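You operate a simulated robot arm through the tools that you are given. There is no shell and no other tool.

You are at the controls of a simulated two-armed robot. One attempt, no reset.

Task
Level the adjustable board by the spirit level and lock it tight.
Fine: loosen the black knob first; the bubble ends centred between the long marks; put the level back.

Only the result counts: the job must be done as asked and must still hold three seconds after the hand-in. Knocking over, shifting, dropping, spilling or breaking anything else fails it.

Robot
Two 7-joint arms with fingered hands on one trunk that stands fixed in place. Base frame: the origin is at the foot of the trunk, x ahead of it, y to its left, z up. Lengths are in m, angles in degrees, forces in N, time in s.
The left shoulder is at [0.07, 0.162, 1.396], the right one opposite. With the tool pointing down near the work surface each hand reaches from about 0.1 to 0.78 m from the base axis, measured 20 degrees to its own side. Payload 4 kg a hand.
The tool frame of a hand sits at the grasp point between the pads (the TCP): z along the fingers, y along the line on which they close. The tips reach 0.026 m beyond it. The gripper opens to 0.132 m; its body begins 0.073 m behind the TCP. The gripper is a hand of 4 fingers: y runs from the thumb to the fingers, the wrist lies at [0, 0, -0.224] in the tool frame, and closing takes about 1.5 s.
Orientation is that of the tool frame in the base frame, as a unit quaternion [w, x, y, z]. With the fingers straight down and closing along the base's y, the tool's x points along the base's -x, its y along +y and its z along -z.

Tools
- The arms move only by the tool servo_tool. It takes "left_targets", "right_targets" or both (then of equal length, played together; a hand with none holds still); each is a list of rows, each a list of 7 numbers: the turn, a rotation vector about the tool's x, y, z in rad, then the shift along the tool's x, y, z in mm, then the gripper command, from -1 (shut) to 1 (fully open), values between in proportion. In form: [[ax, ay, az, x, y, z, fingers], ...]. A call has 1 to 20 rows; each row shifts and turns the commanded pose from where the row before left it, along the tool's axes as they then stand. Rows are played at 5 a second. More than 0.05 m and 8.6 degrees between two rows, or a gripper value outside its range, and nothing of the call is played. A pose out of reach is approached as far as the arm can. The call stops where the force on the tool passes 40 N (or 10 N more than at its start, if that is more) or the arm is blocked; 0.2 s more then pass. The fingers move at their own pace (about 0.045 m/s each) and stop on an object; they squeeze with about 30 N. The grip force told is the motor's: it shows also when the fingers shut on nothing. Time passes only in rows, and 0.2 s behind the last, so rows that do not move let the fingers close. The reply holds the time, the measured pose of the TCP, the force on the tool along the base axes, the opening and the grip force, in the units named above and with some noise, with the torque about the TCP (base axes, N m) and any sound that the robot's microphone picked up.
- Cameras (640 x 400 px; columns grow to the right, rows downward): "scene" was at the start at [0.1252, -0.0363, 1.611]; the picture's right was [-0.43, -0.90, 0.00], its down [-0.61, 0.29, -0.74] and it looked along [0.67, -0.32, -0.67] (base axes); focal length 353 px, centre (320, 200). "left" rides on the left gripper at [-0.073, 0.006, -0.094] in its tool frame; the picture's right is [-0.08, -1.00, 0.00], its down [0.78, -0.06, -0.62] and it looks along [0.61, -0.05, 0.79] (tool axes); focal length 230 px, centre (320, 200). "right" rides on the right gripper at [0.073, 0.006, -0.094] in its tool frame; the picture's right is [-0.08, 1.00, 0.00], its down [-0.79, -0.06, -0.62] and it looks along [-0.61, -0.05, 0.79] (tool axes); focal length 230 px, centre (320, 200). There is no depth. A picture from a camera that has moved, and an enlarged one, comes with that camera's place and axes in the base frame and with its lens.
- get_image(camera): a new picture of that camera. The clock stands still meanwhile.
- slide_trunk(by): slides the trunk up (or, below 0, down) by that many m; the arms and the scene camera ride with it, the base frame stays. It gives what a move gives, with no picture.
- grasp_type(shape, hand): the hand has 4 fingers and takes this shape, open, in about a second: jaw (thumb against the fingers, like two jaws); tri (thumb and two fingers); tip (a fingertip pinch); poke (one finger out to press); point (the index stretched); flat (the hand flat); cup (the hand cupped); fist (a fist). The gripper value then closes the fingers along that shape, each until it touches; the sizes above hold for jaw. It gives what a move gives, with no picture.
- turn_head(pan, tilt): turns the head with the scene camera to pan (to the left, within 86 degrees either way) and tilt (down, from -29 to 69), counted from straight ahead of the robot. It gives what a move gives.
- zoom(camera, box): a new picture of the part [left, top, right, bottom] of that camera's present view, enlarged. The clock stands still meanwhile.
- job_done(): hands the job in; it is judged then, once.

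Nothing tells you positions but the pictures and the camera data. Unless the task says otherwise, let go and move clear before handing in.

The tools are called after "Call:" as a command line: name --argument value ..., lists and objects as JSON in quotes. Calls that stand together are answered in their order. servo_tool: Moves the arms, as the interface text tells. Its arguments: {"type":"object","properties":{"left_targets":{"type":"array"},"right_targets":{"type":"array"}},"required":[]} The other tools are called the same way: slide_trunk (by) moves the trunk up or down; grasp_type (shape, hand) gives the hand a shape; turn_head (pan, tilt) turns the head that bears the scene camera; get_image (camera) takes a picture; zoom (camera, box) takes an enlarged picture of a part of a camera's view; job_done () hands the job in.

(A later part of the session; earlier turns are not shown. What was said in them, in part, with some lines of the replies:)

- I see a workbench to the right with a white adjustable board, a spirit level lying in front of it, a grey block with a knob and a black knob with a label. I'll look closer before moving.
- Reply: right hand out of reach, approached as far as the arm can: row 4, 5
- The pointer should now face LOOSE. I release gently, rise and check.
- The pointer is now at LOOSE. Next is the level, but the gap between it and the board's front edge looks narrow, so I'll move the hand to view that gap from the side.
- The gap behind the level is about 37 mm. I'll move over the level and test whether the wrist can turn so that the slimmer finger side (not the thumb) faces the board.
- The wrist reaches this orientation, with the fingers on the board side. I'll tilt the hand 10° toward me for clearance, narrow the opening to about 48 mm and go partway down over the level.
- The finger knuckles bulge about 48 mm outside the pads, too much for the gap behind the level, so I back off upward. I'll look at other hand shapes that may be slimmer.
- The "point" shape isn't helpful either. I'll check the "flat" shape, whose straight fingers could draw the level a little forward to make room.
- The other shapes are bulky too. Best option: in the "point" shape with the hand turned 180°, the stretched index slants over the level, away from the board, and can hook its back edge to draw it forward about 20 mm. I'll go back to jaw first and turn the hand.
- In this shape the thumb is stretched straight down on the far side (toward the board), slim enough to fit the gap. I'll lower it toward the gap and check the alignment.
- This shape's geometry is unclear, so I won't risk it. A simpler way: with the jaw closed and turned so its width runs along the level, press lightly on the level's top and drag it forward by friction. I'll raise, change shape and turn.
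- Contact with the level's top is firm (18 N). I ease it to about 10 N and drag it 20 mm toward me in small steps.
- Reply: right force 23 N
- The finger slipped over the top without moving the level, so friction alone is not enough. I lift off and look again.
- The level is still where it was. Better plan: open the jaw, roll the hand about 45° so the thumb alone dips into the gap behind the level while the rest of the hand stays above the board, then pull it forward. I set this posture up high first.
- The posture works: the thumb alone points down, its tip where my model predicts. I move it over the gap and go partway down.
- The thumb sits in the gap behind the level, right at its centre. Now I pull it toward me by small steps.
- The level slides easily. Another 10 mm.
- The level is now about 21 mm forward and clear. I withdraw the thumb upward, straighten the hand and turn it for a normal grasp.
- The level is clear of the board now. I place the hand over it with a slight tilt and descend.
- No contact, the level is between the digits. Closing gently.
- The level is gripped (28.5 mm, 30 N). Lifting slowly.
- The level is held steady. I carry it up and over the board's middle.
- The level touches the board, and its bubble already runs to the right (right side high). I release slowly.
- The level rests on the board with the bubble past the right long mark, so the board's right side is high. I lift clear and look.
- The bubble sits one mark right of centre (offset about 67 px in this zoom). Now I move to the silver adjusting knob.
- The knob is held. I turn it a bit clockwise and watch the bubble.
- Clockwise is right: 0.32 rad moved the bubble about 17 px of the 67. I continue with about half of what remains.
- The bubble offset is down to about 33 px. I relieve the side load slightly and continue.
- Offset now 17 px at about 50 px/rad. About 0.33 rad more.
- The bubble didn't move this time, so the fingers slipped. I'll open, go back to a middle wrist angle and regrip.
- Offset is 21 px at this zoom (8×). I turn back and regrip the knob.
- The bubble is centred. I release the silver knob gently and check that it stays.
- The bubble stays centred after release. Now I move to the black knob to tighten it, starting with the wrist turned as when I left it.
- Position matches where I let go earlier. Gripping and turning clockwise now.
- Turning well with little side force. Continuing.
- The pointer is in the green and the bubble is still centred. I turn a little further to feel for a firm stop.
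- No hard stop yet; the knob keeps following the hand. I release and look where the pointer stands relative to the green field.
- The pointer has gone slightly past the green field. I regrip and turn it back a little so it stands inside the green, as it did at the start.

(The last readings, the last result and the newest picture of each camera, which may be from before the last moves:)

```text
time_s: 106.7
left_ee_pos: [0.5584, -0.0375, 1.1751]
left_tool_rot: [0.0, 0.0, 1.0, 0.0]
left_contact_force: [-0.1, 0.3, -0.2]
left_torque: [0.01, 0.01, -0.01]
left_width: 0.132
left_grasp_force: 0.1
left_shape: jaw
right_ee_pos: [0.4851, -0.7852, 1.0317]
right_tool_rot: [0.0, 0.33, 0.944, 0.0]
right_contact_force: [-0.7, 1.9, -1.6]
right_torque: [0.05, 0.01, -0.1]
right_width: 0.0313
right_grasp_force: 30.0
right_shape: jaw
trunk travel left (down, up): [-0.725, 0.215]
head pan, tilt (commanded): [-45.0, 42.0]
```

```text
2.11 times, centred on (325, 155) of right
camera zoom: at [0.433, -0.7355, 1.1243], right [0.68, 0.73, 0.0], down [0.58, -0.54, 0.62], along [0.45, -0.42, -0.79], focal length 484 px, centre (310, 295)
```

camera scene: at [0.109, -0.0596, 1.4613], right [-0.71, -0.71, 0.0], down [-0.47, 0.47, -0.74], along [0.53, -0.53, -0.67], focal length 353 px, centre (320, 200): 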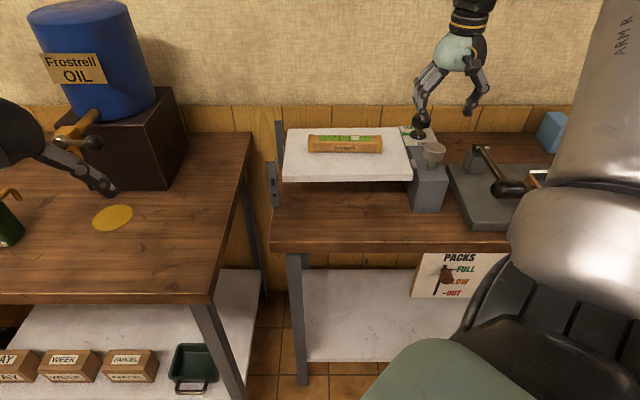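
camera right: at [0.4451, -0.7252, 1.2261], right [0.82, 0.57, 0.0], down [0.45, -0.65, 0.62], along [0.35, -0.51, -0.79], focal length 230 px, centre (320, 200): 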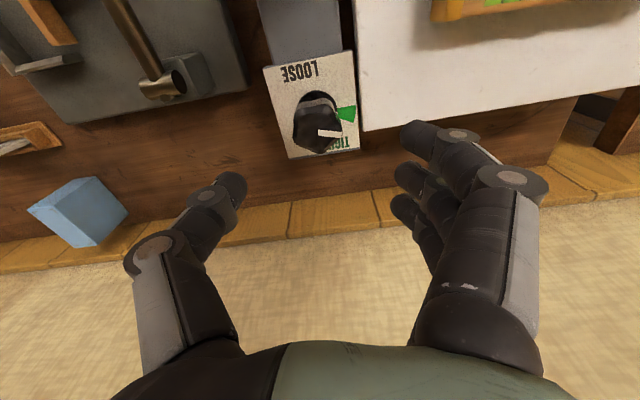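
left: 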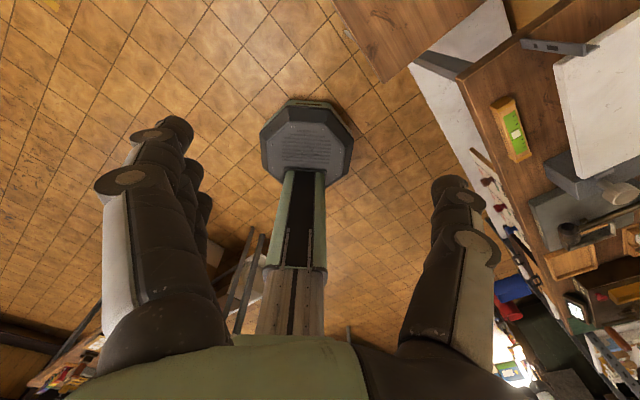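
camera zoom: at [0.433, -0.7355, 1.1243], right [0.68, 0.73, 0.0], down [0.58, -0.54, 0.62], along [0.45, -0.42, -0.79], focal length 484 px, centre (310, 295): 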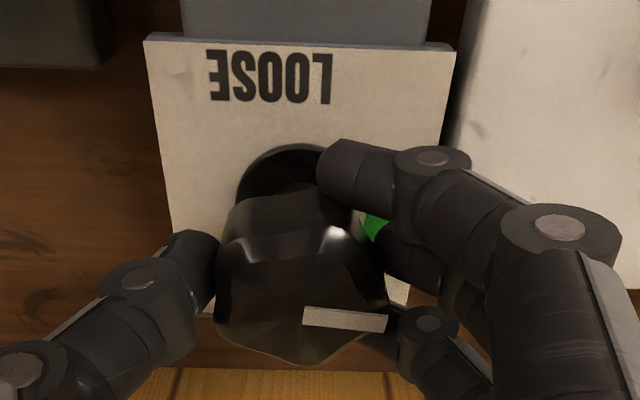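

The pointer now stands in the green exactly as at the start. I release and verify pointer and bubble.

Call:
servo_tool --right_targets '[[0, 0, 0, 0, 0, 0, -0.4], [0, 0, 0, 0, 0, 0, -0.2], [0, 0, 0, 0, 0, 0, 0.1], [0, 0, 0, 0, 0, 0, 0.3], [0, 0, 0, 0, 0, -20, 0.3], [0, 0, 0, 0, 0, -40, 0.3], [0, 0, 0, 0, 0, -40, 0.3]]'

Call:
zoom --camera "scene" --box '[400, 125, 432, 143]'

Call:
zoom --camera "scene" --box '[310, 120, 390, 160]'

Call:
zoom --camera "right" --box '[255, 60, 385, 180]'

```text
time_s: 108.3
left_ee_pos: [0.5579, -0.037, 1.1751]
left_tool_rot: [0.0, -0.001, 1.0, -0.001]
left_contact_force: [0.7, 0.4, 0.1]
left_torque: [0.02, -0.03, -0.02]
left_width: 0.1317
left_grasp_force: 0.1
left_shape: jaw
right_ee_pos: [0.485, -0.7858, 1.135]
right_tool_rot: [0.0, 0.331, 0.944, 0.0]
right_contact_force: [-0.5, 0.1, 0.1]
right_torque: [-0.01, -0.03, -0.02]
right_width: 0.0855
right_grasp_force: 0.2
right_shape: jaw
trunk travel left (down, up): [-0.725, 0.215]
head pan, tilt (commanded): [-45.0, 42.0]
```

```text
16.00 times, centred on (416, 134) of scene
camera zoom: at [0.1086, -0.0591, 1.4613], right [-0.71, -0.71, 0.0], down [-0.47, 0.47, -0.74], along [0.53, -0.53, -0.67], focal length 5650 px, centre (-1216, 1256)
```

zoom: 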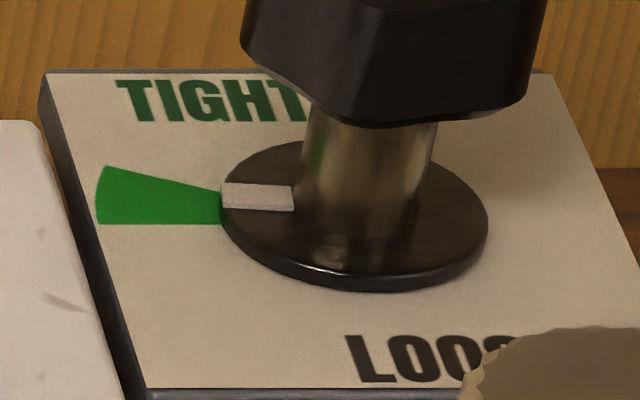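

```text
8.00 times, centred on (350, 140) of scene
camera zoom: at [0.1086, -0.0591, 1.4613], right [-0.71, -0.71, 0.0], down [-0.47, 0.47, -0.74], along [0.53, -0.53, -0.67], focal length 2825 px, centre (80, 680)
```

zoom: 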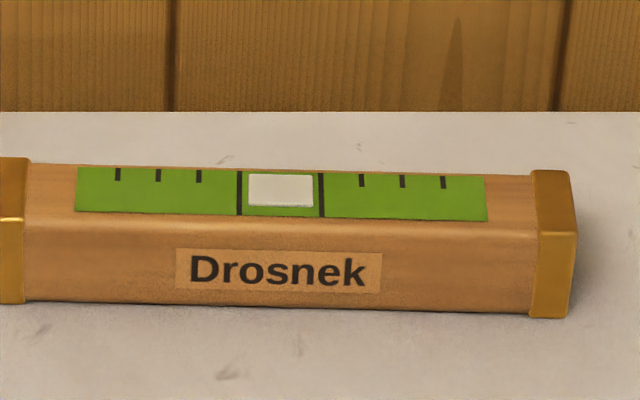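

```text
3.33 times, centred on (320, 120) of right
camera zoom: at [0.4321, -0.7359, 1.2272], right [0.68, 0.73, 0.0], down [0.57, -0.54, 0.62], along [0.45, -0.42, -0.79], focal length 767 px, centre (320, 467)
```

zoom: 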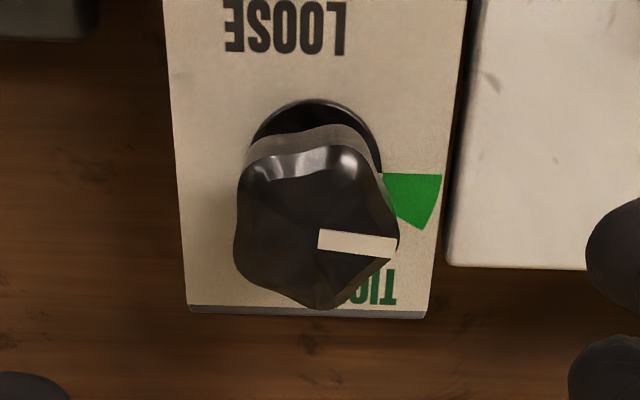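

Pointer centred in the green and bubble centred between the long marks. Now I fetch the level: turn the hand, move over it and tilt as before.

Call:
servo_tool --right_targets '[[0, 0, 0.1401, 0, 0, 0, 0.1], [0, 0, 0.1401, 0, 0, 0, 0.1], [0, 0, 0.1401, 0, 0, 0, 0.1], [0, 0, 0.1401, 0, 0, 0, 0.1], [0, 0, 0.1401, 0, 0, 0, 0.1], [0, 0, 0.1401, 0, 0, 0, 0.1], [0, 0, 0.1401, 0, 0, 0, 0.1], [0, 0, 0.1401, 0, 0, 0, 0.1], [0, 0, 0.1401, 0, 0, 0, 0.1], [0, 0, 0.1401, 0, 0, 0, 0.1], [0, 0, 0.1401, 0, 0, 0, 0.1], [0, 0, 0.1401, 0, 0, 0, 0.1], [0, 0, 0, 38.6, -13.8, 0, 0], [0, 0, 0, 38.6, -13.8, 0, 0], [0, 0, 0, 38.6, -13.8, 0, 0], [0, 0, 0, 38.6, -13.8, 0, 0], [0, 0, 0, 38.6, -13.8, 0, 0], [-0.061, 0, 0, 0, 0, 0, 0], [-0.061, 0, 0, 0, 0, 0, 0]]'

Call:
get_image --camera "right"

Call:
zoom --camera "scene" --box '[270, 60, 430, 220]'

```text
time_s: 112.3
left_ee_pos: [0.5562, -0.0382, 1.1755]
left_tool_rot: [-0.001, 0.0, 1.0, 0.0]
left_contact_force: [0.0, -0.4, -0.5]
left_torque: [0.01, -0.02, 0.01]
left_width: 0.1318
left_grasp_force: 0.0
left_shape: jaw
right_ee_pos: [0.572, -0.6012, 1.1333]
right_tool_rot: [0.057, 0.922, 0.382, 0.025]
right_contact_force: [0.9, -0.4, -0.4]
right_torque: [0.01, 0.0, 0.04]
right_width: 0.0667
right_grasp_force: 0.2
right_shape: jaw
trunk travel left (down, up): [-0.725, 0.215]
head pan, tilt (commanded): [-45.0, 42.0]
```

```text
taken
camera right: at [0.6207, -0.5452, 1.2262], right [0.64, -0.76, 0.12], down [-0.65, -0.46, 0.6], along [-0.4, -0.47, -0.79], focal length 230 px, centre (320, 200)
```

right: 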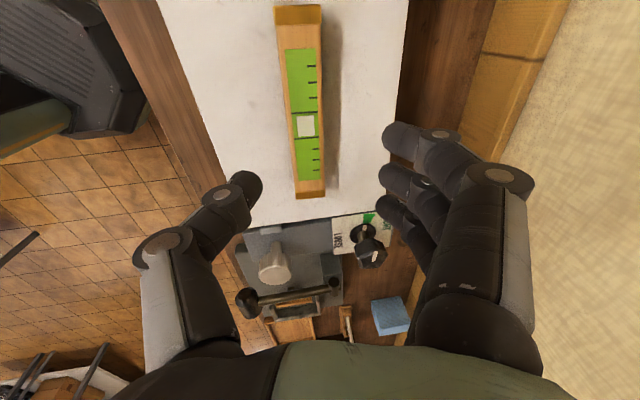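

```text
2.50 times, centred on (350, 140) of scene
camera zoom: at [0.1075, -0.0598, 1.4615], right [-0.71, -0.71, 0.0], down [-0.47, 0.47, -0.74], along [0.53, -0.53, -0.67], focal length 883 px, centre (245, 350)
```

zoom: 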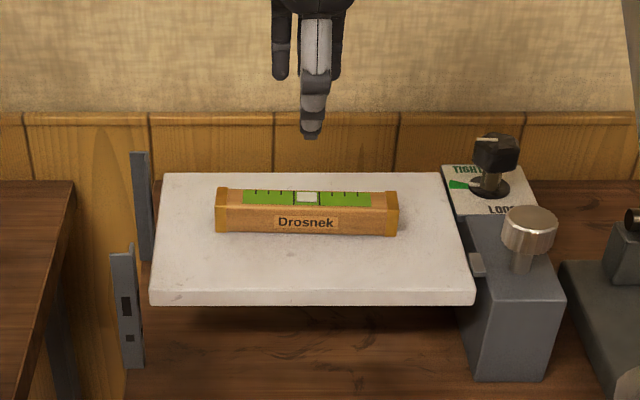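

Call:
servo_tool --right_targets '[[0, 0, 0, 0, -4.9, 39.7, 0], [0, 0, 0, 0, -3.66, 29.8, 0]]'

Call:
get_image --camera "right"

Call:
zoom --camera "scene" --box '[290, 90, 410, 190]'

```text
time_s: 112.9
left_ee_pos: [0.5578, -0.038, 1.1741]
left_tool_rot: [0.001, 0.0, 1.0, -0.001]
left_contact_force: [0.6, -0.6, -0.1]
left_torque: [0.02, 0.02, 0.0]
left_width: 0.132
left_grasp_force: 0.1
left_shape: jaw
right_ee_pos: [0.5725, -0.6029, 1.0609]
right_tool_rot: [0.057, 0.922, 0.382, 0.023]
right_contact_force: [-1.1, -0.3, 0.3]
right_torque: [0.03, 0.04, 0.01]
right_width: 0.0665
right_grasp_force: 0.0
right_shape: jaw
trunk travel left (down, up): [-0.725, 0.215]
head pan, tilt (commanded): [-45.0, 42.0]
```

```text
taken
camera right: at [0.621, -0.5464, 1.1536], right [0.64, -0.76, 0.12], down [-0.65, -0.46, 0.6], along [-0.4, -0.47, -0.79], focal length 230 px, centre (320, 200)
```

right: 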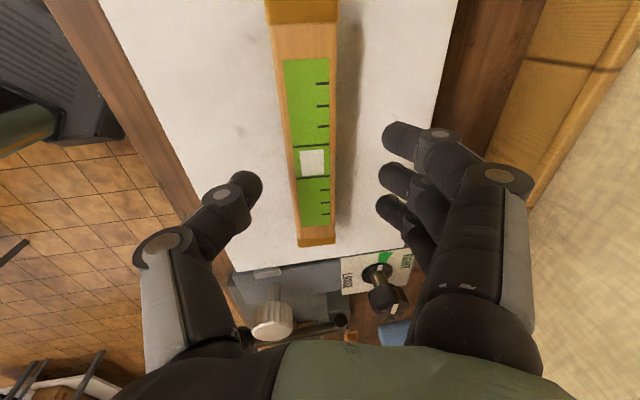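

```text
4.00 times, centred on (350, 140) of scene
camera zoom: at [0.1092, -0.0607, 1.4613], right [-0.71, -0.71, 0.0], down [-0.47, 0.47, -0.74], along [0.53, -0.53, -0.67], focal length 1412 px, centre (200, 440)
```

zoom: 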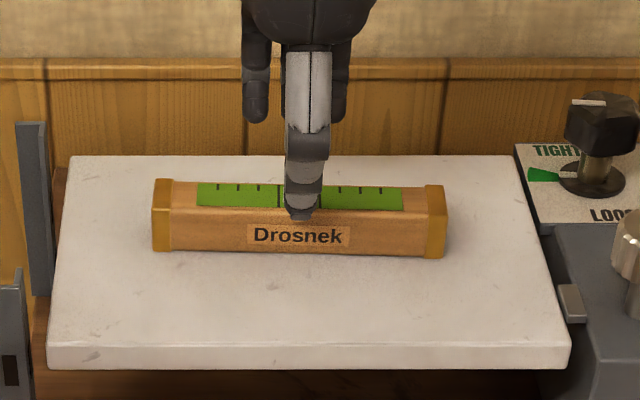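

Call:
servo_tool --right_targets '[[0, 0, 0, 0, -2.4, 19.8, 0], [0, 0, 0, 0, -1.5, 11.9, 0], [0, 0, 0, 0, -0.7, 6, 0]]'

Call:
get_image --camera "right"

```text
time_s: 113.7
left_ee_pos: [0.5579, -0.037, 1.1742]
left_tool_rot: [0.001, -0.001, 1.0, 0.001]
left_contact_force: [-0.7, -0.1, -0.8]
left_torque: [0.0, 0.01, -0.01]
left_width: 0.1319
left_grasp_force: 0.1
left_shape: jaw
right_ee_pos: [0.5736, -0.5998, 1.0236]
right_tool_rot: [0.056, 0.922, 0.382, 0.024]
right_contact_force: [0.3, 0.7, -0.1]
right_torque: [0.03, -0.02, -0.02]
right_width: 0.0671
right_grasp_force: 0.0
right_shape: jaw
trunk travel left (down, up): [-0.725, 0.215]
head pan, tilt (commanded): [-45.0, 42.0]
```

```text
taken
camera right: at [0.6216, -0.545, 1.1165], right [0.64, -0.75, 0.12], down [-0.65, -0.46, 0.6], along [-0.4, -0.47, -0.79], focal length 230 px, centre (320, 200)
```

right: 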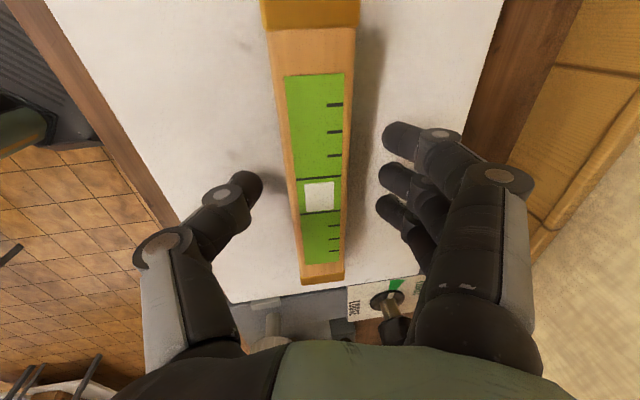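

Call:
servo_tool --right_targets '[[0, 0, 0, 0, 0, 0, -0.3], [0, 0, 0, 0, 0, 0, -0.5], [0, 0, 0, 0, 0, 0, -0.7], [0, 0, 0, 0, 0, 0, -1], [0, 0, 0, 0, 0, 0, -1], [0, 0, 0, 0, 0.6, -5, -1], [0, 0, 0, 0, 1.2, -9.9, -1], [0, 0, 0, 0, 3, -24.8, -1]]'

Call:
get_image --camera "right"

Call:
zoom --camera "scene" --box '[290, 90, 410, 190]'

```text
time_s: 115.5
left_ee_pos: [0.5563, -0.0373, 1.1749]
left_tool_rot: [-0.001, 0.0, 1.0, -0.001]
left_contact_force: [0.6, -0.2, -0.8]
left_torque: [0.0, -0.02, -0.02]
left_width: 0.1318
left_grasp_force: 0.2
left_shape: jaw
right_ee_pos: [0.573, -0.5998, 1.0647]
right_tool_rot: [0.056, 0.923, 0.381, 0.024]
right_contact_force: [0.5, 0.5, -1.3]
right_torque: [0.02, -0.02, -0.03]
right_width: 0.0286
right_grasp_force: 29.9
right_shape: jaw
trunk travel left (down, up): [-0.725, 0.215]
head pan, tilt (commanded): [-45.0, 42.0]
```

```text
taken
camera right: at [0.6213, -0.5434, 1.1565], right [0.64, -0.76, 0.12], down [-0.65, -0.46, 0.6], along [-0.4, -0.47, -0.79], focal length 230 px, centre (320, 200)
```

right: 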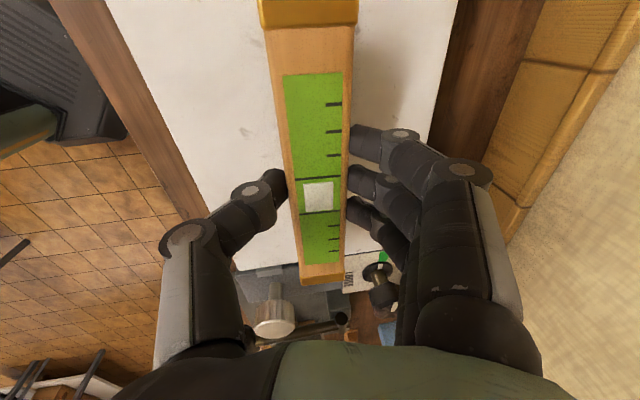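

```text
4.00 times, centred on (350, 140) of scene
camera zoom: at [0.1087, -0.059, 1.4614], right [-0.71, -0.71, 0.0], down [-0.47, 0.47, -0.74], along [0.53, -0.53, -0.67], focal length 1412 px, centre (200, 440)
```

zoom: 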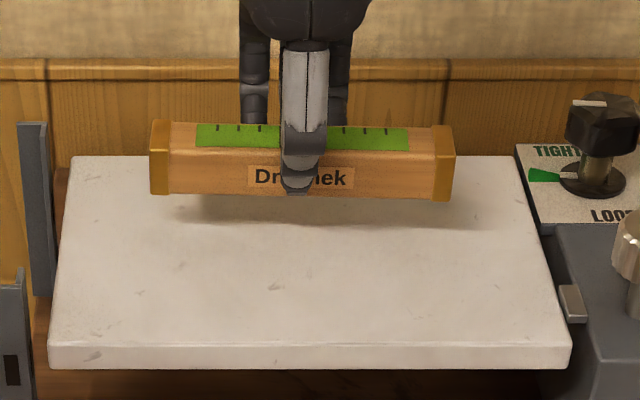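

The level is lifted. I carry it back in front of the board and correct its small yaw on the way.

Call:
servo_tool --right_targets '[[0, 0, 0, 0, 3.05, -24.8, -1], [0, 0, 0, 0, -30, -3.7, -1], [0, 0, 0, -1, -38, -4.67, -1], [0, 0, 0, -1, -38, -4.67, -1], [0, 0, 0, -1, -38, -4.67, -1], [0, 0, 0, 0, -27, -3.3, -1], [0, 0, -0.03, 0, 0, 0, -1], [0, 0, 0, 0, -4.9, 39.7, -1], [0, 0, 0, 0, -4.9, 39.7, -1], [0, 0, 0, 0, -3.66, 29.8, -1]]'

Call:
get_image --camera "right"

Call:
zoom --camera "scene" --box '[270, 90, 430, 250]'

```text
time_s: 117.7
left_ee_pos: [0.5593, -0.0384, 1.1742]
left_tool_rot: [-0.001, 0.0, 1.0, 0.0]
left_contact_force: [0.3, 0.6, 0.8]
left_torque: [-0.02, 0.01, 0.0]
left_width: 0.1317
left_grasp_force: 0.0
left_shape: jaw
right_ee_pos: [0.4498, -0.4795, 0.9785]
right_tool_rot: [0.056, 0.916, 0.396, 0.021]
right_contact_force: [-0.2, 0.0, -2.1]
right_torque: [0.03, -0.01, 0.01]
right_width: 0.0284
right_grasp_force: 29.7
right_shape: jaw
trunk travel left (down, up): [-0.725, 0.215]
head pan, tilt (commanded): [-45.0, 42.0]
```

```text
taken
camera right: at [0.4968, -0.4216, 1.0712], right [0.67, -0.74, 0.12], down [-0.64, -0.48, 0.61], along [-0.39, -0.48, -0.79], focal length 230 px, centre (320, 200)
```

right: 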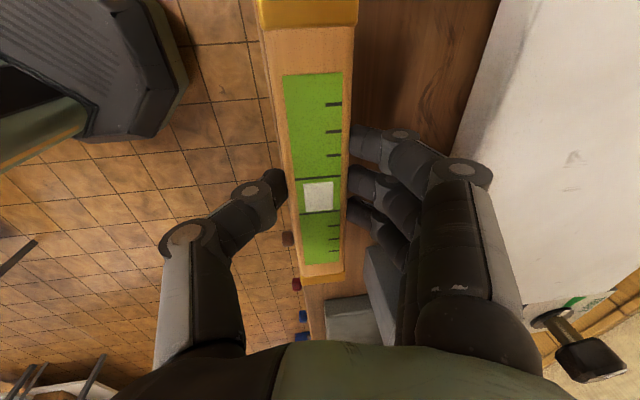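

```text
2.50 times, centred on (350, 170) of scene
camera zoom: at [0.1098, -0.0601, 1.4613], right [-0.71, -0.71, 0.0], down [-0.47, 0.47, -0.74], along [0.52, -0.53, -0.67], focal length 883 px, centre (245, 275)
```

zoom: 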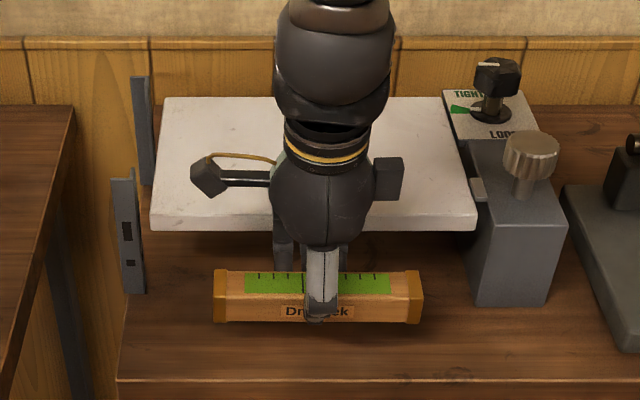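

Call:
servo_tool --right_targets '[[0, 0, 0, 0, -3.66, 29.8, -1], [0, 0, 0, 0, -1.8, 14.9, -1], [0, 0, 0, 0, -1, 7.9, -1], [0, 0, 0, 0, -0.4, 3, -1]]'

Call:
zoom --camera "scene" --box '[270, 90, 430, 250]'

```text
time_s: 118.7
left_ee_pos: [0.557, -0.0376, 1.1746]
left_tool_rot: [0.0, 0.0, 1.0, 0.0]
left_contact_force: [0.1, -0.3, -0.3]
left_torque: [-0.03, -0.01, -0.01]
left_width: 0.1318
left_grasp_force: 0.1
left_shape: jaw
right_ee_pos: [0.4482, -0.4803, 0.9232]
right_tool_rot: [0.057, 0.916, 0.396, 0.022]
right_contact_force: [-0.2, 0.0, -1.3]
right_torque: [-0.01, -0.01, -0.02]
right_width: 0.0285
right_grasp_force: 29.6
right_shape: jaw
trunk travel left (down, up): [-0.725, 0.215]
head pan, tilt (commanded): [-45.0, 42.0]
```

```text
2.50 times, centred on (350, 170) of scene
camera zoom: at [0.1095, -0.0601, 1.4613], right [-0.71, -0.71, 0.0], down [-0.47, 0.47, -0.74], along [0.53, -0.53, -0.67], focal length 883 px, centre (245, 275)
```

zoom: 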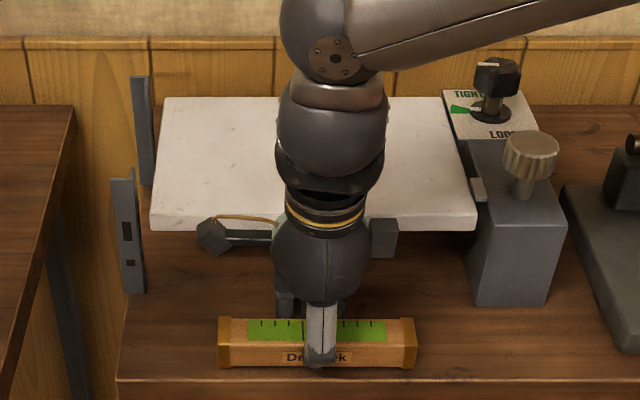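

Call:
servo_tool --right_targets '[[0, 0, 0, 0, -0.2, 2, -1], [0, 0, 0, 0, -0.2, 1.5, -1], [0, 0, 0, 0, 0, 0, -1]]'

```text
time_s: 119.5
left_ee_pos: [0.5572, -0.0385, 1.1747]
left_tool_rot: [0.0, 0.0, 1.0, 0.0]
left_contact_force: [0.4, 0.1, 0.0]
left_torque: [0.01, 0.02, -0.01]
left_width: 0.1318
left_grasp_force: 0.0
left_shape: jaw
right_ee_pos: [0.4478, -0.4801, 0.9181]
right_tool_rot: [0.057, 0.916, 0.396, 0.022]
right_contact_force: [0.1, -0.3, -1.6]
right_torque: [-0.01, 0.02, 0.01]
right_width: 0.0285
right_grasp_force: 30.4
right_shape: jaw
trunk travel left (down, up): [-0.725, 0.215]
head pan, tilt (commanded): [-45.0, 42.0]
```

Call:
servo_tool --right_targets '[[0, 0, 0, 0, -0.2, 1.5, -1], [0, 0, 0, 0, 0, 0, -1]]'

Call:
zoom --camera "scene" --box '[315, 210, 385, 245]'

```text
time_s: 120.1
left_ee_pos: [0.5577, -0.0379, 1.175]
left_tool_rot: [0.0, 0.0, 1.0, -0.001]
left_contact_force: [-0.5, -0.9, 0.4]
left_torque: [-0.02, -0.02, 0.01]
left_width: 0.1317
left_grasp_force: 0.1
left_shape: jaw
right_ee_pos: [0.4478, -0.4792, 0.9197]
right_tool_rot: [0.056, 0.916, 0.397, 0.022]
right_contact_force: [-0.8, -0.4, 0.4]
right_torque: [0.05, 0.03, -0.01]
right_width: 0.0288
right_grasp_force: 29.8
right_shape: jaw
trunk travel left (down, up): [-0.725, 0.215]
head pan, tilt (commanded): [-45.0, 42.0]
```

```text
9.14 times, centred on (350, 228) of scene
camera zoom: at [0.1089, -0.0595, 1.4614], right [-0.71, -0.71, 0.0], down [-0.47, 0.47, -0.74], along [0.53, -0.53, -0.67], focal length 3228 px, centre (46, -51)
```

zoom: 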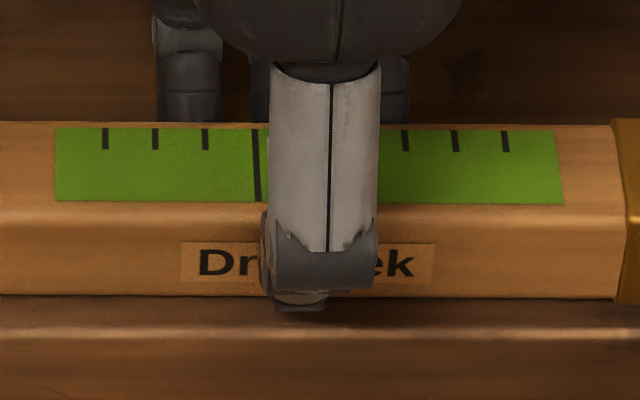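

The weight is off, so the level rests on the bench. I open just enough (≈46 mm) and rise straight up.

Call:
servo_tool --right_targets '[[0, 0, 0, 0, 0, 0, -0.55], [0, 0, 0, 0, 0, 0, -0.45], [0, 0, 0, 0, 0, 0, -0.38], [0, 0, 0, 0, 0, 0, -0.3], [0, 0, 0, 0, 0, 0, -0.3]]'

Call:
get_image --camera "right"

Call:
zoom --camera "scene" --box '[270, 90, 430, 250]'

```text
time_s: 121.3
left_ee_pos: [0.5578, -0.0369, 1.1744]
left_tool_rot: [0.0, 0.0, 1.0, 0.0]
left_contact_force: [-0.6, -0.6, -0.6]
left_torque: [0.03, 0.03, -0.03]
left_width: 0.1316
left_grasp_force: 0.1
left_shape: jaw
right_ee_pos: [0.4471, -0.4798, 0.9172]
right_tool_rot: [0.057, 0.916, 0.396, 0.023]
right_contact_force: [-0.9, -0.9, 1.4]
right_torque: [0.03, 0.02, 0.0]
right_width: 0.0456
right_grasp_force: 0.1
right_shape: jaw
trunk travel left (down, up): [-0.725, 0.215]
head pan, tilt (commanded): [-45.0, 42.0]
```

```text
taken
camera right: at [0.4946, -0.4234, 1.0105], right [0.67, -0.74, 0.12], down [-0.64, -0.48, 0.61], along [-0.39, -0.48, -0.79], focal length 230 px, centre (320, 200)
```

right: 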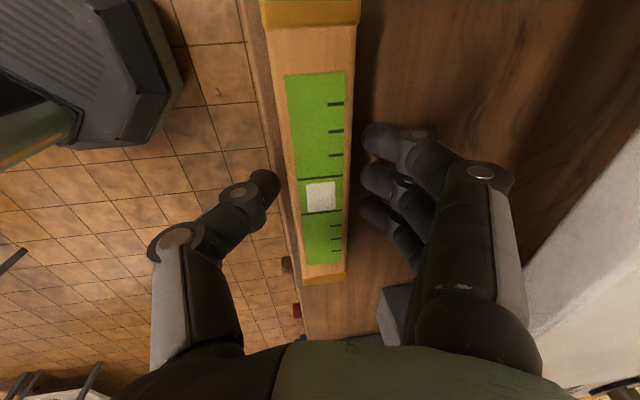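

```text
2.50 times, centred on (350, 170) of scene
camera zoom: at [0.1091, -0.0597, 1.4613], right [-0.71, -0.71, 0.0], down [-0.47, 0.47, -0.74], along [0.53, -0.53, -0.67], focal length 883 px, centre (245, 275)
```

zoom: 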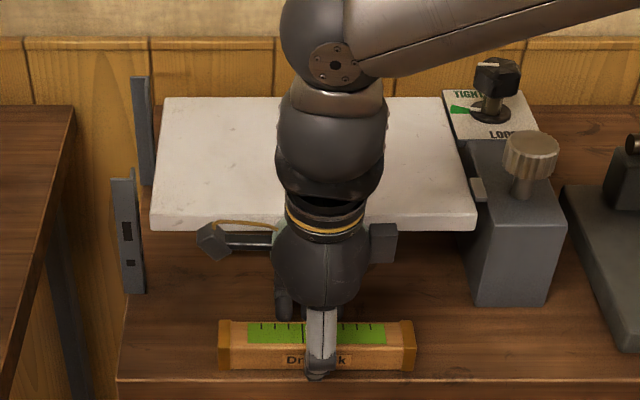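

Call:
servo_tool --right_targets '[[0, 0, 0, 0, 1.2, -9.9, -0.3], [0, 0, 0, 0, 2.4, -19.8, -0.3], [0, 0, 0, 0, 3.66, -29.8, -0.3], [0, 0, 0, 0, 4.9, -39.7, -0.3], [0, 0, 0, 0, 4.9, -39.7, -0.3], [0, 0, 0, 0, 4.9, -39.7, -0.3], [0.061, 0, 0, 0, 0, 0, -0.5], [0.061, 0, 0, 0, 0, 0, -0.8]]'

Call:
zoom --camera "scene" --box '[300, 195, 400, 245]'

Call:
get_image --camera "right"

Call:
zoom --camera "scene" --box '[270, 90, 430, 250]'

```text
time_s: 123.1
left_ee_pos: [0.5592, -0.0376, 1.1749]
left_tool_rot: [-0.001, 0.0, 1.0, 0.0]
left_contact_force: [0.4, 0.4, -0.3]
left_torque: [0.02, -0.01, -0.02]
left_width: 0.1318
left_grasp_force: 0.0
left_shape: jaw
right_ee_pos: [0.4507, -0.4802, 1.0983]
right_tool_rot: [0.0, 0.919, 0.395, -0.002]
right_contact_force: [-0.3, 0.2, -0.3]
right_torque: [0.01, -0.01, -0.01]
right_width: 0.0137
right_grasp_force: 0.1
right_shape: jaw
trunk travel left (down, up): [-0.725, 0.215]
head pan, tilt (commanded): [-45.0, 42.0]
```

```text
6.40 times, centred on (350, 220) of scene
camera zoom: at [0.1098, -0.0598, 1.4613], right [-0.71, -0.71, 0.0], down [-0.47, 0.47, -0.74], along [0.52, -0.53, -0.67], focal length 2260 px, centre (128, 72)
```

zoom: 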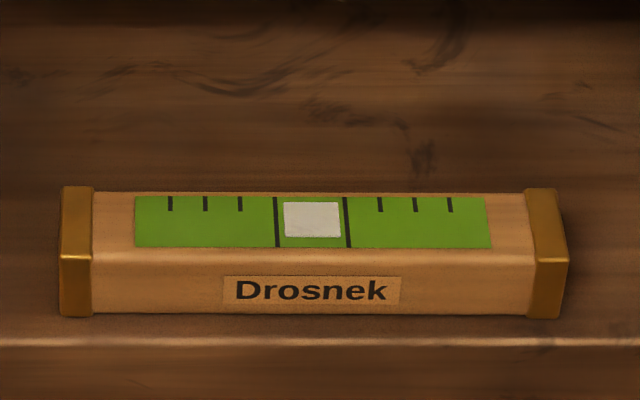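

```text
taken
camera right: at [0.5059, -0.4311, 1.1911], right [0.67, -0.74, 0.0], down [-0.58, -0.53, 0.62], along [-0.46, -0.42, -0.78], focal length 230 px, centre (320, 200)
```

right: 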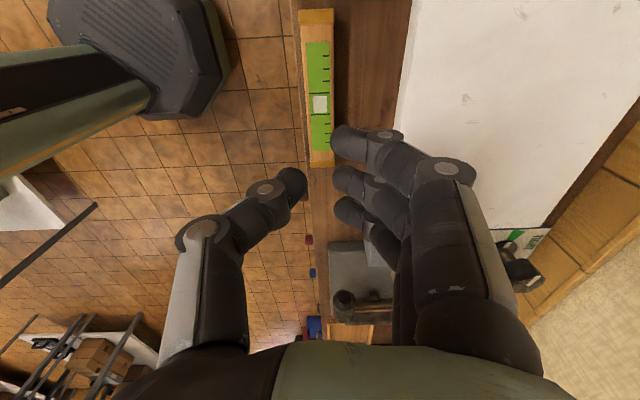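

```text
2.50 times, centred on (350, 170) of scene
camera zoom: at [0.1098, -0.0598, 1.4613], right [-0.71, -0.71, 0.0], down [-0.47, 0.47, -0.74], along [0.52, -0.53, -0.67], focal length 883 px, centre (245, 275)
```

zoom: 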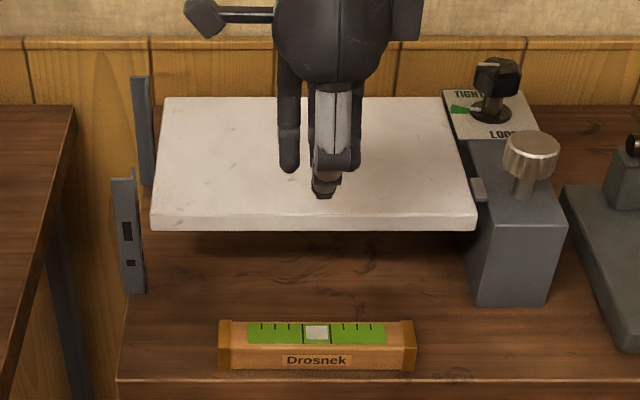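

The level lies straight on the bench, about 18 mm in front of its original spot. With the three fingers side by side in this orientation, I can nudge it back evenly from the front, so I go down in front of it.

Call:
servo_tool --right_targets '[[0, 0, 0.026, -2, -45, 0, -0.8], [0, 0, 0, -2, -42, 0, -0.8], [0, 0, 0, 0, 0, 45, -0.8], [0, 0, 0, 0, 0, 45, -0.8], [0, 0, 0, 0, 0, 45, -0.8], [0, 0, 0, 0, 0, 30, -0.8], [0, 0, 0, 0, 0, 14, -0.8]]'

Call:
get_image --camera "right"

Call:
zoom --camera "scene" --box '[270, 120, 430, 280]'

```text
time_s: 124.7
left_ee_pos: [0.5569, -0.0363, 1.1735]
left_tool_rot: [-0.001, -0.001, 1.0, 0.0]
left_contact_force: [-0.4, 0.3, -0.4]
left_torque: [0.02, 0.0, -0.02]
left_width: 0.1316
left_grasp_force: 0.0
left_shape: jaw
right_ee_pos: [0.3877, -0.4448, 0.9256]
right_tool_rot: [0.001, 0.923, 0.385, -0.001]
right_contact_force: [-0.4, -0.5, -0.4]
right_torque: [0.0, 0.0, -0.01]
right_width: 0.0138
right_grasp_force: 0.1
right_shape: jaw
right hand out of reach, approached as far as the arm can: row 2, 3
trunk travel left (down, up): [-0.725, 0.215]
head pan, tilt (commanded): [-45.0, 42.0]
```

```text
taken
camera right: at [0.4446, -0.3969, 1.0184], right [0.65, -0.76, 0.0], down [-0.6, -0.51, 0.62], along [-0.47, -0.4, -0.79], focal length 230 px, centre (320, 200)
```

right: 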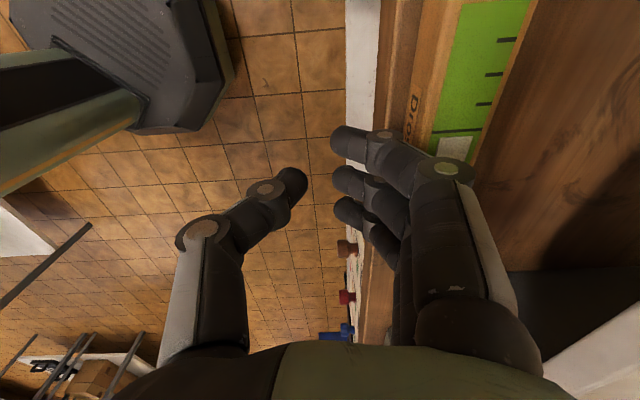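

```text
2.50 times, centred on (350, 200) of scene
camera zoom: at [0.1088, -0.0593, 1.4614], right [-0.71, -0.71, 0.0], down [-0.47, 0.47, -0.74], along [0.53, -0.53, -0.67], focal length 883 px, centre (245, 200)
```

zoom: 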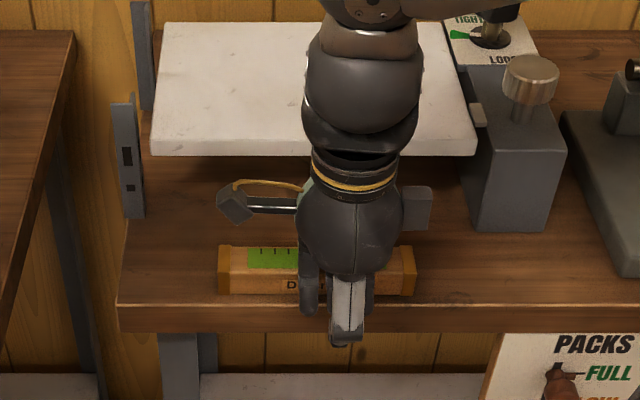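

Call:
servo_tool --right_targets '[[0, 0, 0, 6, 0, 2, -0.8], [0, 0, 0, 6, 0, 2, -0.8], [0, 0, 0, 0, 4, 0, -0.8], [0, 0, 0, 0, 4, 0, -0.8], [0, 0, 0, 0, 4, 0, -0.8]]'

Call:
get_image --camera "right"

Call:
zoom --camera "scene" --box '[300, 195, 400, 245]'

```text
time_s: 125.9
left_ee_pos: [0.5564, -0.0376, 1.1747]
left_tool_rot: [0.001, 0.0, 1.0, 0.001]
left_contact_force: [-0.6, -0.9, 0.8]
left_torque: [-0.01, 0.02, 0.02]
left_width: 0.1317
left_grasp_force: 0.0
left_shape: jaw
right_ee_pos: [0.4035, -0.4459, 0.922]
right_tool_rot: [0.0, 0.923, 0.384, -0.001]
right_contact_force: [0.5, 0.2, -0.3]
right_torque: [-0.02, -0.01, 0.0]
right_width: 0.0139
right_grasp_force: 0.0
right_shape: jaw
trunk travel left (down, up): [-0.725, 0.215]
head pan, tilt (commanded): [-45.0, 42.0]
```

```text
taken
camera right: at [0.4603, -0.398, 1.0143], right [0.65, -0.76, 0.0], down [-0.59, -0.51, 0.62], along [-0.47, -0.4, -0.78], focal length 230 px, centre (320, 200)
```

right: 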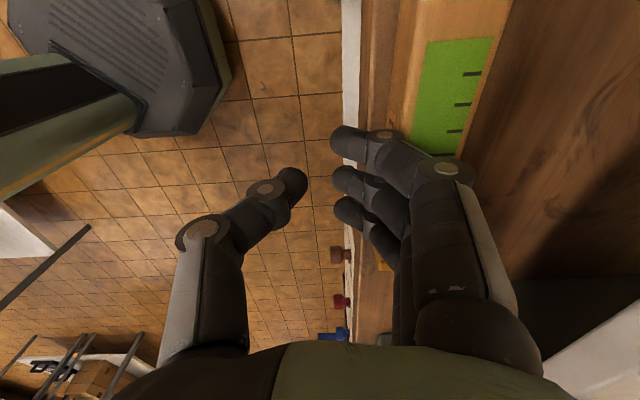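

```text
6.40 times, centred on (350, 220) of scene
camera zoom: at [0.1091, -0.0597, 1.4613], right [-0.71, -0.71, 0.0], down [-0.47, 0.47, -0.74], along [0.53, -0.53, -0.67], focal length 2260 px, centre (128, 72)
```

zoom: 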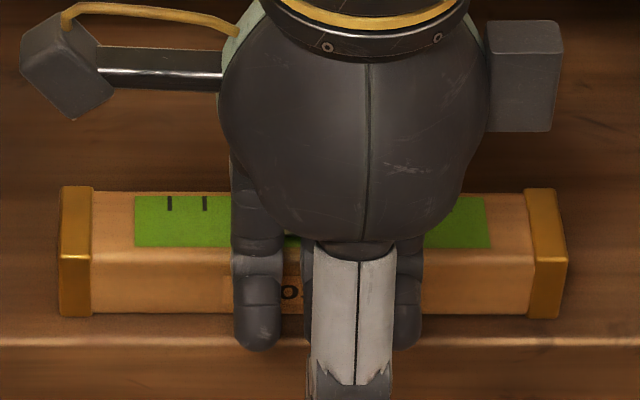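

Call:
servo_tool --right_targets '[[0, 0, 0, 0, 4, 0, -0.8], [0, 0, 0, 0, 4, 0, -0.8]]'

Call:
zoom --camera "scene" --box '[300, 195, 400, 245]'

```text
time_s: 126.5
left_ee_pos: [0.5572, -0.0358, 1.174]
left_tool_rot: [0.0, 0.0, 1.0, 0.0]
left_contact_force: [-1.1, 0.0, 1.1]
left_torque: [0.02, 0.0, -0.01]
left_width: 0.1319
left_grasp_force: 0.1
left_shape: jaw
right_ee_pos: [0.4096, -0.453, 0.9217]
right_tool_rot: [0.0, 0.923, 0.384, -0.002]
right_contact_force: [0.1, 0.6, 1.4]
right_torque: [-0.03, -0.04, 0.02]
right_width: 0.0133
right_grasp_force: 0.1
right_shape: jaw
trunk travel left (down, up): [-0.725, 0.215]
head pan, tilt (commanded): [-45.0, 42.0]
```

```text
6.40 times, centred on (350, 220) of scene
camera zoom: at [0.1086, -0.059, 1.4614], right [-0.71, -0.71, 0.0], down [-0.47, 0.47, -0.74], along [0.53, -0.53, -0.67], focal length 2260 px, centre (128, 72)
```

zoom: 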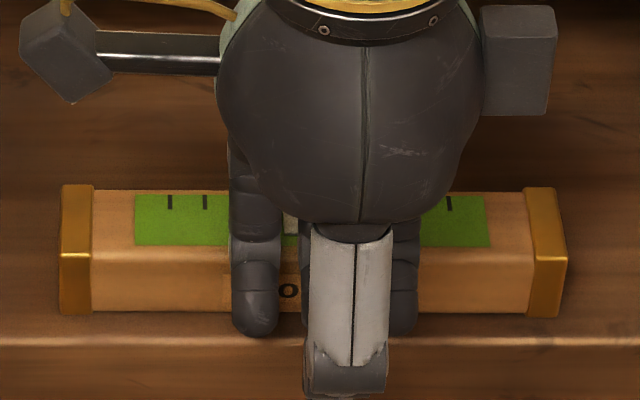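

Call:
servo_tool --right_targets '[[0, 0, 0, 0, 3, 0, -0.8], [0, 0, 0, 0, 3, 0, -0.8]]'

Call:
zoom --camera "scene" --box '[300, 195, 400, 245]'

Call:
get_image --camera "right"

```text
time_s: 127.1
left_ee_pos: [0.5564, -0.0373, 1.1755]
left_tool_rot: [0.0, 0.0, 1.0, 0.0]
left_contact_force: [-0.6, 0.1, -0.3]
left_torque: [-0.03, 0.01, 0.01]
left_width: 0.1317
left_grasp_force: 0.1
left_shape: jaw
right_ee_pos: [0.4133, -0.4553, 0.9219]
right_tool_rot: [0.001, 0.923, 0.384, -0.001]
right_contact_force: [-0.3, 1.4, 1.8]
right_torque: [-0.01, -0.04, 0.0]
right_width: 0.0131
right_grasp_force: 0.1
right_shape: jaw
trunk travel left (down, up): [-0.725, 0.215]
head pan, tilt (commanded): [-45.0, 42.0]
```

```text
6.40 times, centred on (350, 220) of scene
camera zoom: at [0.1087, -0.0591, 1.4614], right [-0.71, -0.71, 0.0], down [-0.47, 0.47, -0.74], along [0.53, -0.53, -0.67], focal length 2260 px, centre (128, 72)
```

zoom: 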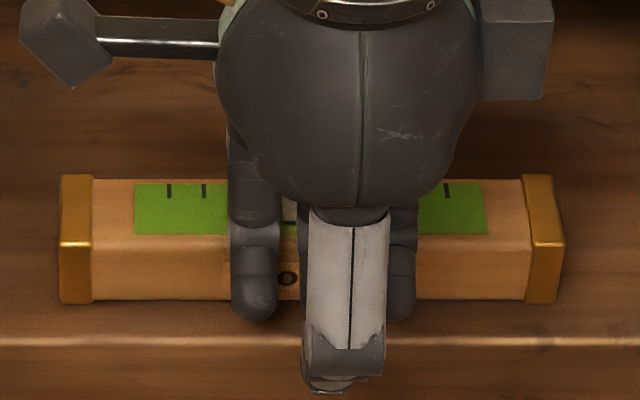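

```text
taken
camera right: at [0.4703, -0.4071, 1.0142], right [0.65, -0.76, 0.0], down [-0.6, -0.51, 0.62], along [-0.47, -0.4, -0.78], focal length 230 px, centre (320, 200)
```

right: 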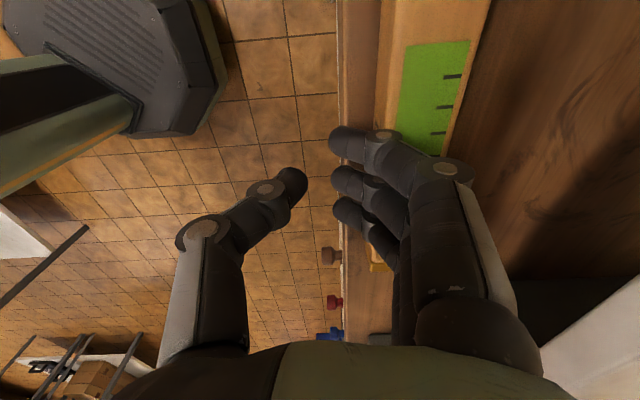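

The level slides back evenly. About 11 mm more.

Call:
servo_tool --right_targets '[[0, 0, 0, 0, 3, 0, -0.8], [0, 0, 0, 0, 3, 0, -0.8], [0, 0, 0, 0, 2, 0, -0.8], [0, 0, 0, 0, 0, 0, -0.8]]'

Call:
zoom --camera "scene" --box '[300, 195, 400, 245]'

```text
time_s: 128.1
left_ee_pos: [0.5563, -0.0374, 1.1755]
left_tool_rot: [0.001, 0.0, 1.0, 0.001]
left_contact_force: [0.1, 0.0, -0.1]
left_torque: [-0.02, -0.01, 0.01]
left_width: 0.1319
left_grasp_force: 0.1
left_shape: jaw
right_ee_pos: [0.4179, -0.4605, 0.9228]
right_tool_rot: [0.0, 0.923, 0.385, -0.002]
right_contact_force: [-2.1, 2.4, 4.2]
right_torque: [-0.04, -0.08, -0.01]
right_width: 0.0135
right_grasp_force: 0.1
right_shape: jaw
trunk travel left (down, up): [-0.725, 0.215]
head pan, tilt (commanded): [-45.0, 42.0]
```

```text
6.40 times, centred on (350, 220) of scene
camera zoom: at [0.1082, -0.0589, 1.4614], right [-0.71, -0.71, 0.0], down [-0.47, 0.47, -0.74], along [0.53, -0.53, -0.67], focal length 2260 px, centre (128, 72)
```

zoom: 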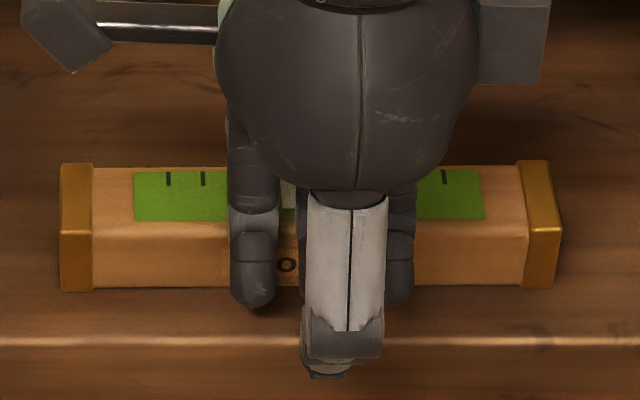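

Call:
servo_tool --right_targets '[[0, 0, -0.01, 0, 2.5, 0, -0.8], [0, 0, 0, 0, 2, 0, -0.8], [0, 0, 0, 0, 0, 0, -0.8]]'

Call:
zoom --camera "scene" --box '[300, 195, 400, 245]'

```text
time_s: 128.9
left_ee_pos: [0.5572, -0.0366, 1.1746]
left_tool_rot: [0.0, -0.001, 1.0, 0.0]
left_contact_force: [-0.1, 0.2, -0.1]
left_torque: [0.01, -0.02, 0.04]
left_width: 0.1319
left_grasp_force: 0.0
left_shape: jaw
right_ee_pos: [0.4215, -0.4635, 0.9221]
right_tool_rot: [0.001, 0.921, 0.389, -0.002]
right_contact_force: [-0.5, 1.7, 3.0]
right_torque: [-0.04, -0.05, -0.03]
right_width: 0.0132
right_grasp_force: 0.1
right_shape: jaw
trunk travel left (down, up): [-0.725, 0.215]
head pan, tilt (commanded): [-45.0, 42.0]
```

```text
6.40 times, centred on (350, 220) of scene
camera zoom: at [0.1084, -0.059, 1.4614], right [-0.71, -0.71, 0.0], down [-0.47, 0.47, -0.74], along [0.53, -0.53, -0.67], focal length 2260 px, centre (128, 72)
```

zoom: 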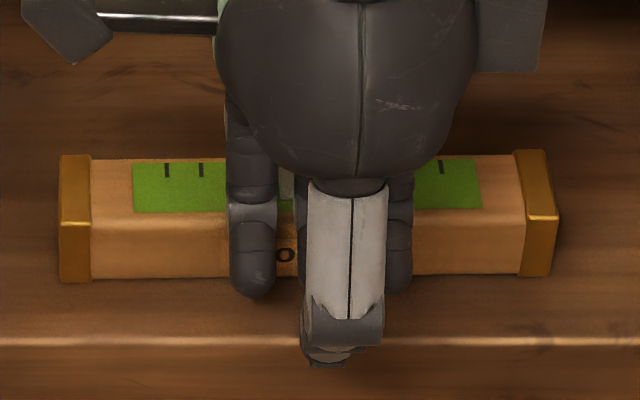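

The level is back at its original spot. I retreat and rise clear.

Call:
servo_tool --right_targets '[[0, 0, 0, 0, -6, 0, -0.8], [0, 0, 0, 0, -8, 0, -0.8], [0, 0, 0, 0, 0, -30, -0.8], [0, 0, 0, 0, 0, -45, -0.8], [0, 0, 0, 0, 0, -45, -0.8], [0, 0, 0, 0, 0, -45, -0.8], [0, 0, 0, 0, 0, -45, -0.8]]'

Call:
get_image --camera "scene"

Call:
zoom --camera "scene" --box '[300, 195, 400, 245]'

Call:
zoom --camera "scene" --box '[380, 100, 440, 140]'

```text
time_s: 130.5
left_ee_pos: [0.558, -0.0363, 1.1757]
left_tool_rot: [0.0, 0.001, 1.0, -0.001]
left_contact_force: [-0.5, -0.1, 0.1]
left_torque: [0.0, -0.02, 0.02]
left_width: 0.1318
left_grasp_force: 0.1
left_shape: jaw
right_ee_pos: [0.4104, -0.4527, 1.1353]
right_tool_rot: [0.001, 0.921, 0.389, -0.001]
right_contact_force: [0.1, -0.2, -0.6]
right_torque: [-0.02, -0.03, 0.02]
right_width: 0.0134
right_grasp_force: 0.2
right_shape: jaw
trunk travel left (down, up): [-0.725, 0.215]
head pan, tilt (commanded): [-45.0, 42.0]
```

```text
taken
camera scene: at [0.1082, -0.058, 1.4614], right [-0.71, -0.71, 0.0], down [-0.47, 0.47, -0.74], along [0.53, -0.53, -0.67], focal length 353 px, centre (320, 200)
```

scene: 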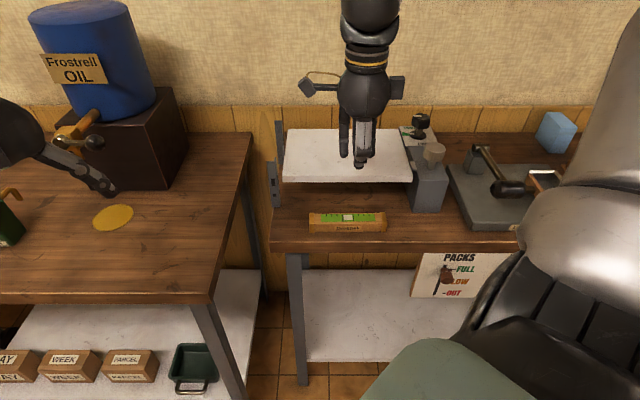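

```text
6.40 times, centred on (350, 220) of scene
camera zoom: at [0.1082, -0.058, 1.4614], right [-0.71, -0.71, 0.0], down [-0.47, 0.47, -0.74], along [0.53, -0.53, -0.67], focal length 2260 px, centre (128, 72)
```

zoom: 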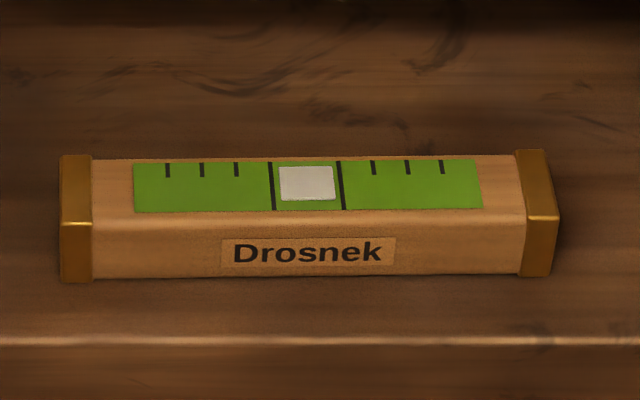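

```text
10.00 times, centred on (410, 120) of scene
camera zoom: at [0.1082, -0.058, 1.4614], right [-0.71, -0.71, 0.0], down [-0.47, 0.47, -0.74], along [0.53, -0.53, -0.67], focal length 3531 px, centre (-580, 1000)
```

zoom: 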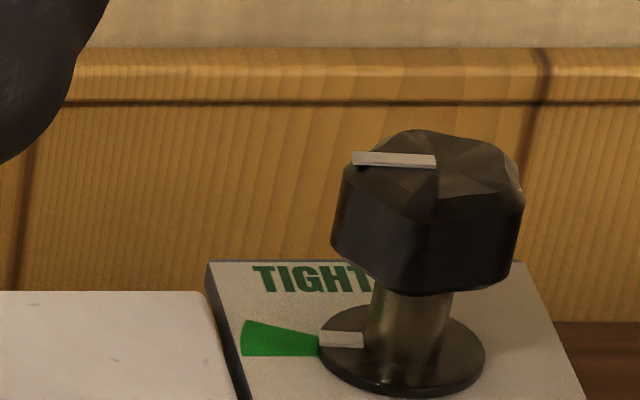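

Call:
zoom --camera "scene" --box '[380, 110, 460, 160]'

Call:
zoom --camera "scene" --box '[260, 90, 480, 240]'

```text
8.00 times, centred on (420, 135) of scene
camera zoom: at [0.1082, -0.058, 1.4614], right [-0.71, -0.71, 0.0], down [-0.47, 0.47, -0.74], along [0.53, -0.53, -0.67], focal length 2825 px, centre (-480, 720)
```

zoom: 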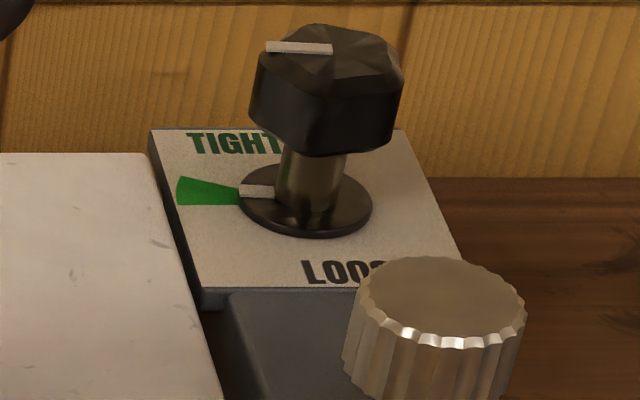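

```text
2.67 times, centred on (370, 165) of scene
camera zoom: at [0.1082, -0.058, 1.4614], right [-0.71, -0.71, 0.0], down [-0.47, 0.47, -0.74], along [0.53, -0.53, -0.67], focal length 942 px, centre (187, 293)
```

zoom: 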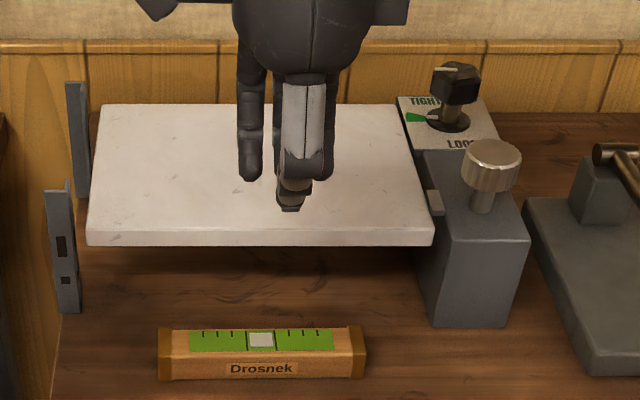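

Pointer and level match their starting appearance, and the board was level when locked. I lift the hand a bit further clear and take a last look.

Call:
servo_tool --right_targets '[[0, 0, -0.14, 0, 0, -30, -0.5], [0, 0, -0.14, 0, 0, -30, 0], [0, 0, -0.14, 0, 0, -10, 0.5], [0, 0, -0.14, 0, 0, 0, 0.5], [0, 0, -0.14, 0, 0, 0, 0.5], [0, 0, -0.14, 0, 0, 0, 0.5]]'

Call:
get_image --camera "scene"

```text
time_s: 131.9
left_ee_pos: [0.5566, -0.0375, 1.175]
left_tool_rot: [0.0, 0.0, 1.0, 0.0]
left_contact_force: [-0.9, -0.2, 0.5]
left_torque: [0.02, -0.02, -0.01]
left_width: 0.1318
left_grasp_force: 0.0
left_shape: jaw
right_ee_pos: [0.4134, -0.4543, 1.2009]
right_tool_rot: [-0.001, 0.682, 0.731, -0.002]
right_contact_force: [0.6, 0.3, 0.9]
right_torque: [0.04, 0.0, 0.02]
right_width: 0.0987
right_grasp_force: 0.0
right_shape: jaw
trunk travel left (down, up): [-0.725, 0.215]
head pan, tilt (commanded): [-45.0, 42.0]
```

```text
taken
camera scene: at [0.1092, -0.0598, 1.4613], right [-0.71, -0.71, 0.0], down [-0.47, 0.47, -0.74], along [0.53, -0.53, -0.67], focal length 353 px, centre (320, 200)
```

scene: 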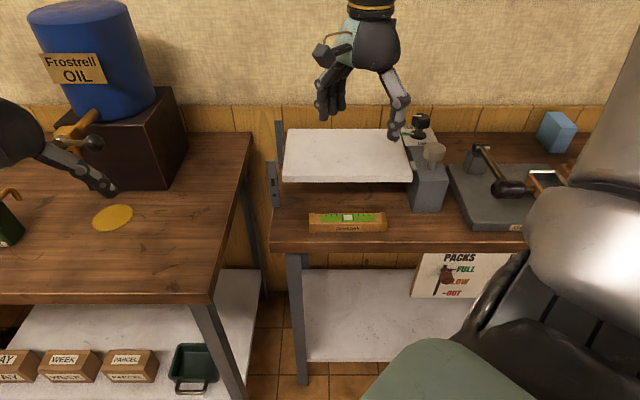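

The board is levelled and locked with the pointer in the green, the level lies back in its place, and both hands are clear. I hand the job in.

Call:
job_done

```text
The job is handed in.
```

The board is levelled and locked, and the spirit level is back on the bench. I've handed the job in; no verdict has come back.

- **Levelling:** I turned the black knob to LOOSE first. Then I set the level on the board and turned the silver knob until the bubble sat centred between the long marks.
- **Locking:** I turned the black knob back until its pointer stood inside the green TIGHT field, matching where it was at the start. The knob never reached a hard stop: at one point I turned it slightly past the green and brought it back. With the knob in its final position, the bubble was still centred before I lifted the level off.
- **Level returned:** To grip the level I first had to pull it forward about 22 mm, because it lay too close to the board. Afterwards I set it down and pushed it back to within a few millimetres of its original spot. It now sits turned by about one degree.
- **Other objects:** I saw nothing else knocked or moved, and both hands were clear at hand-in.
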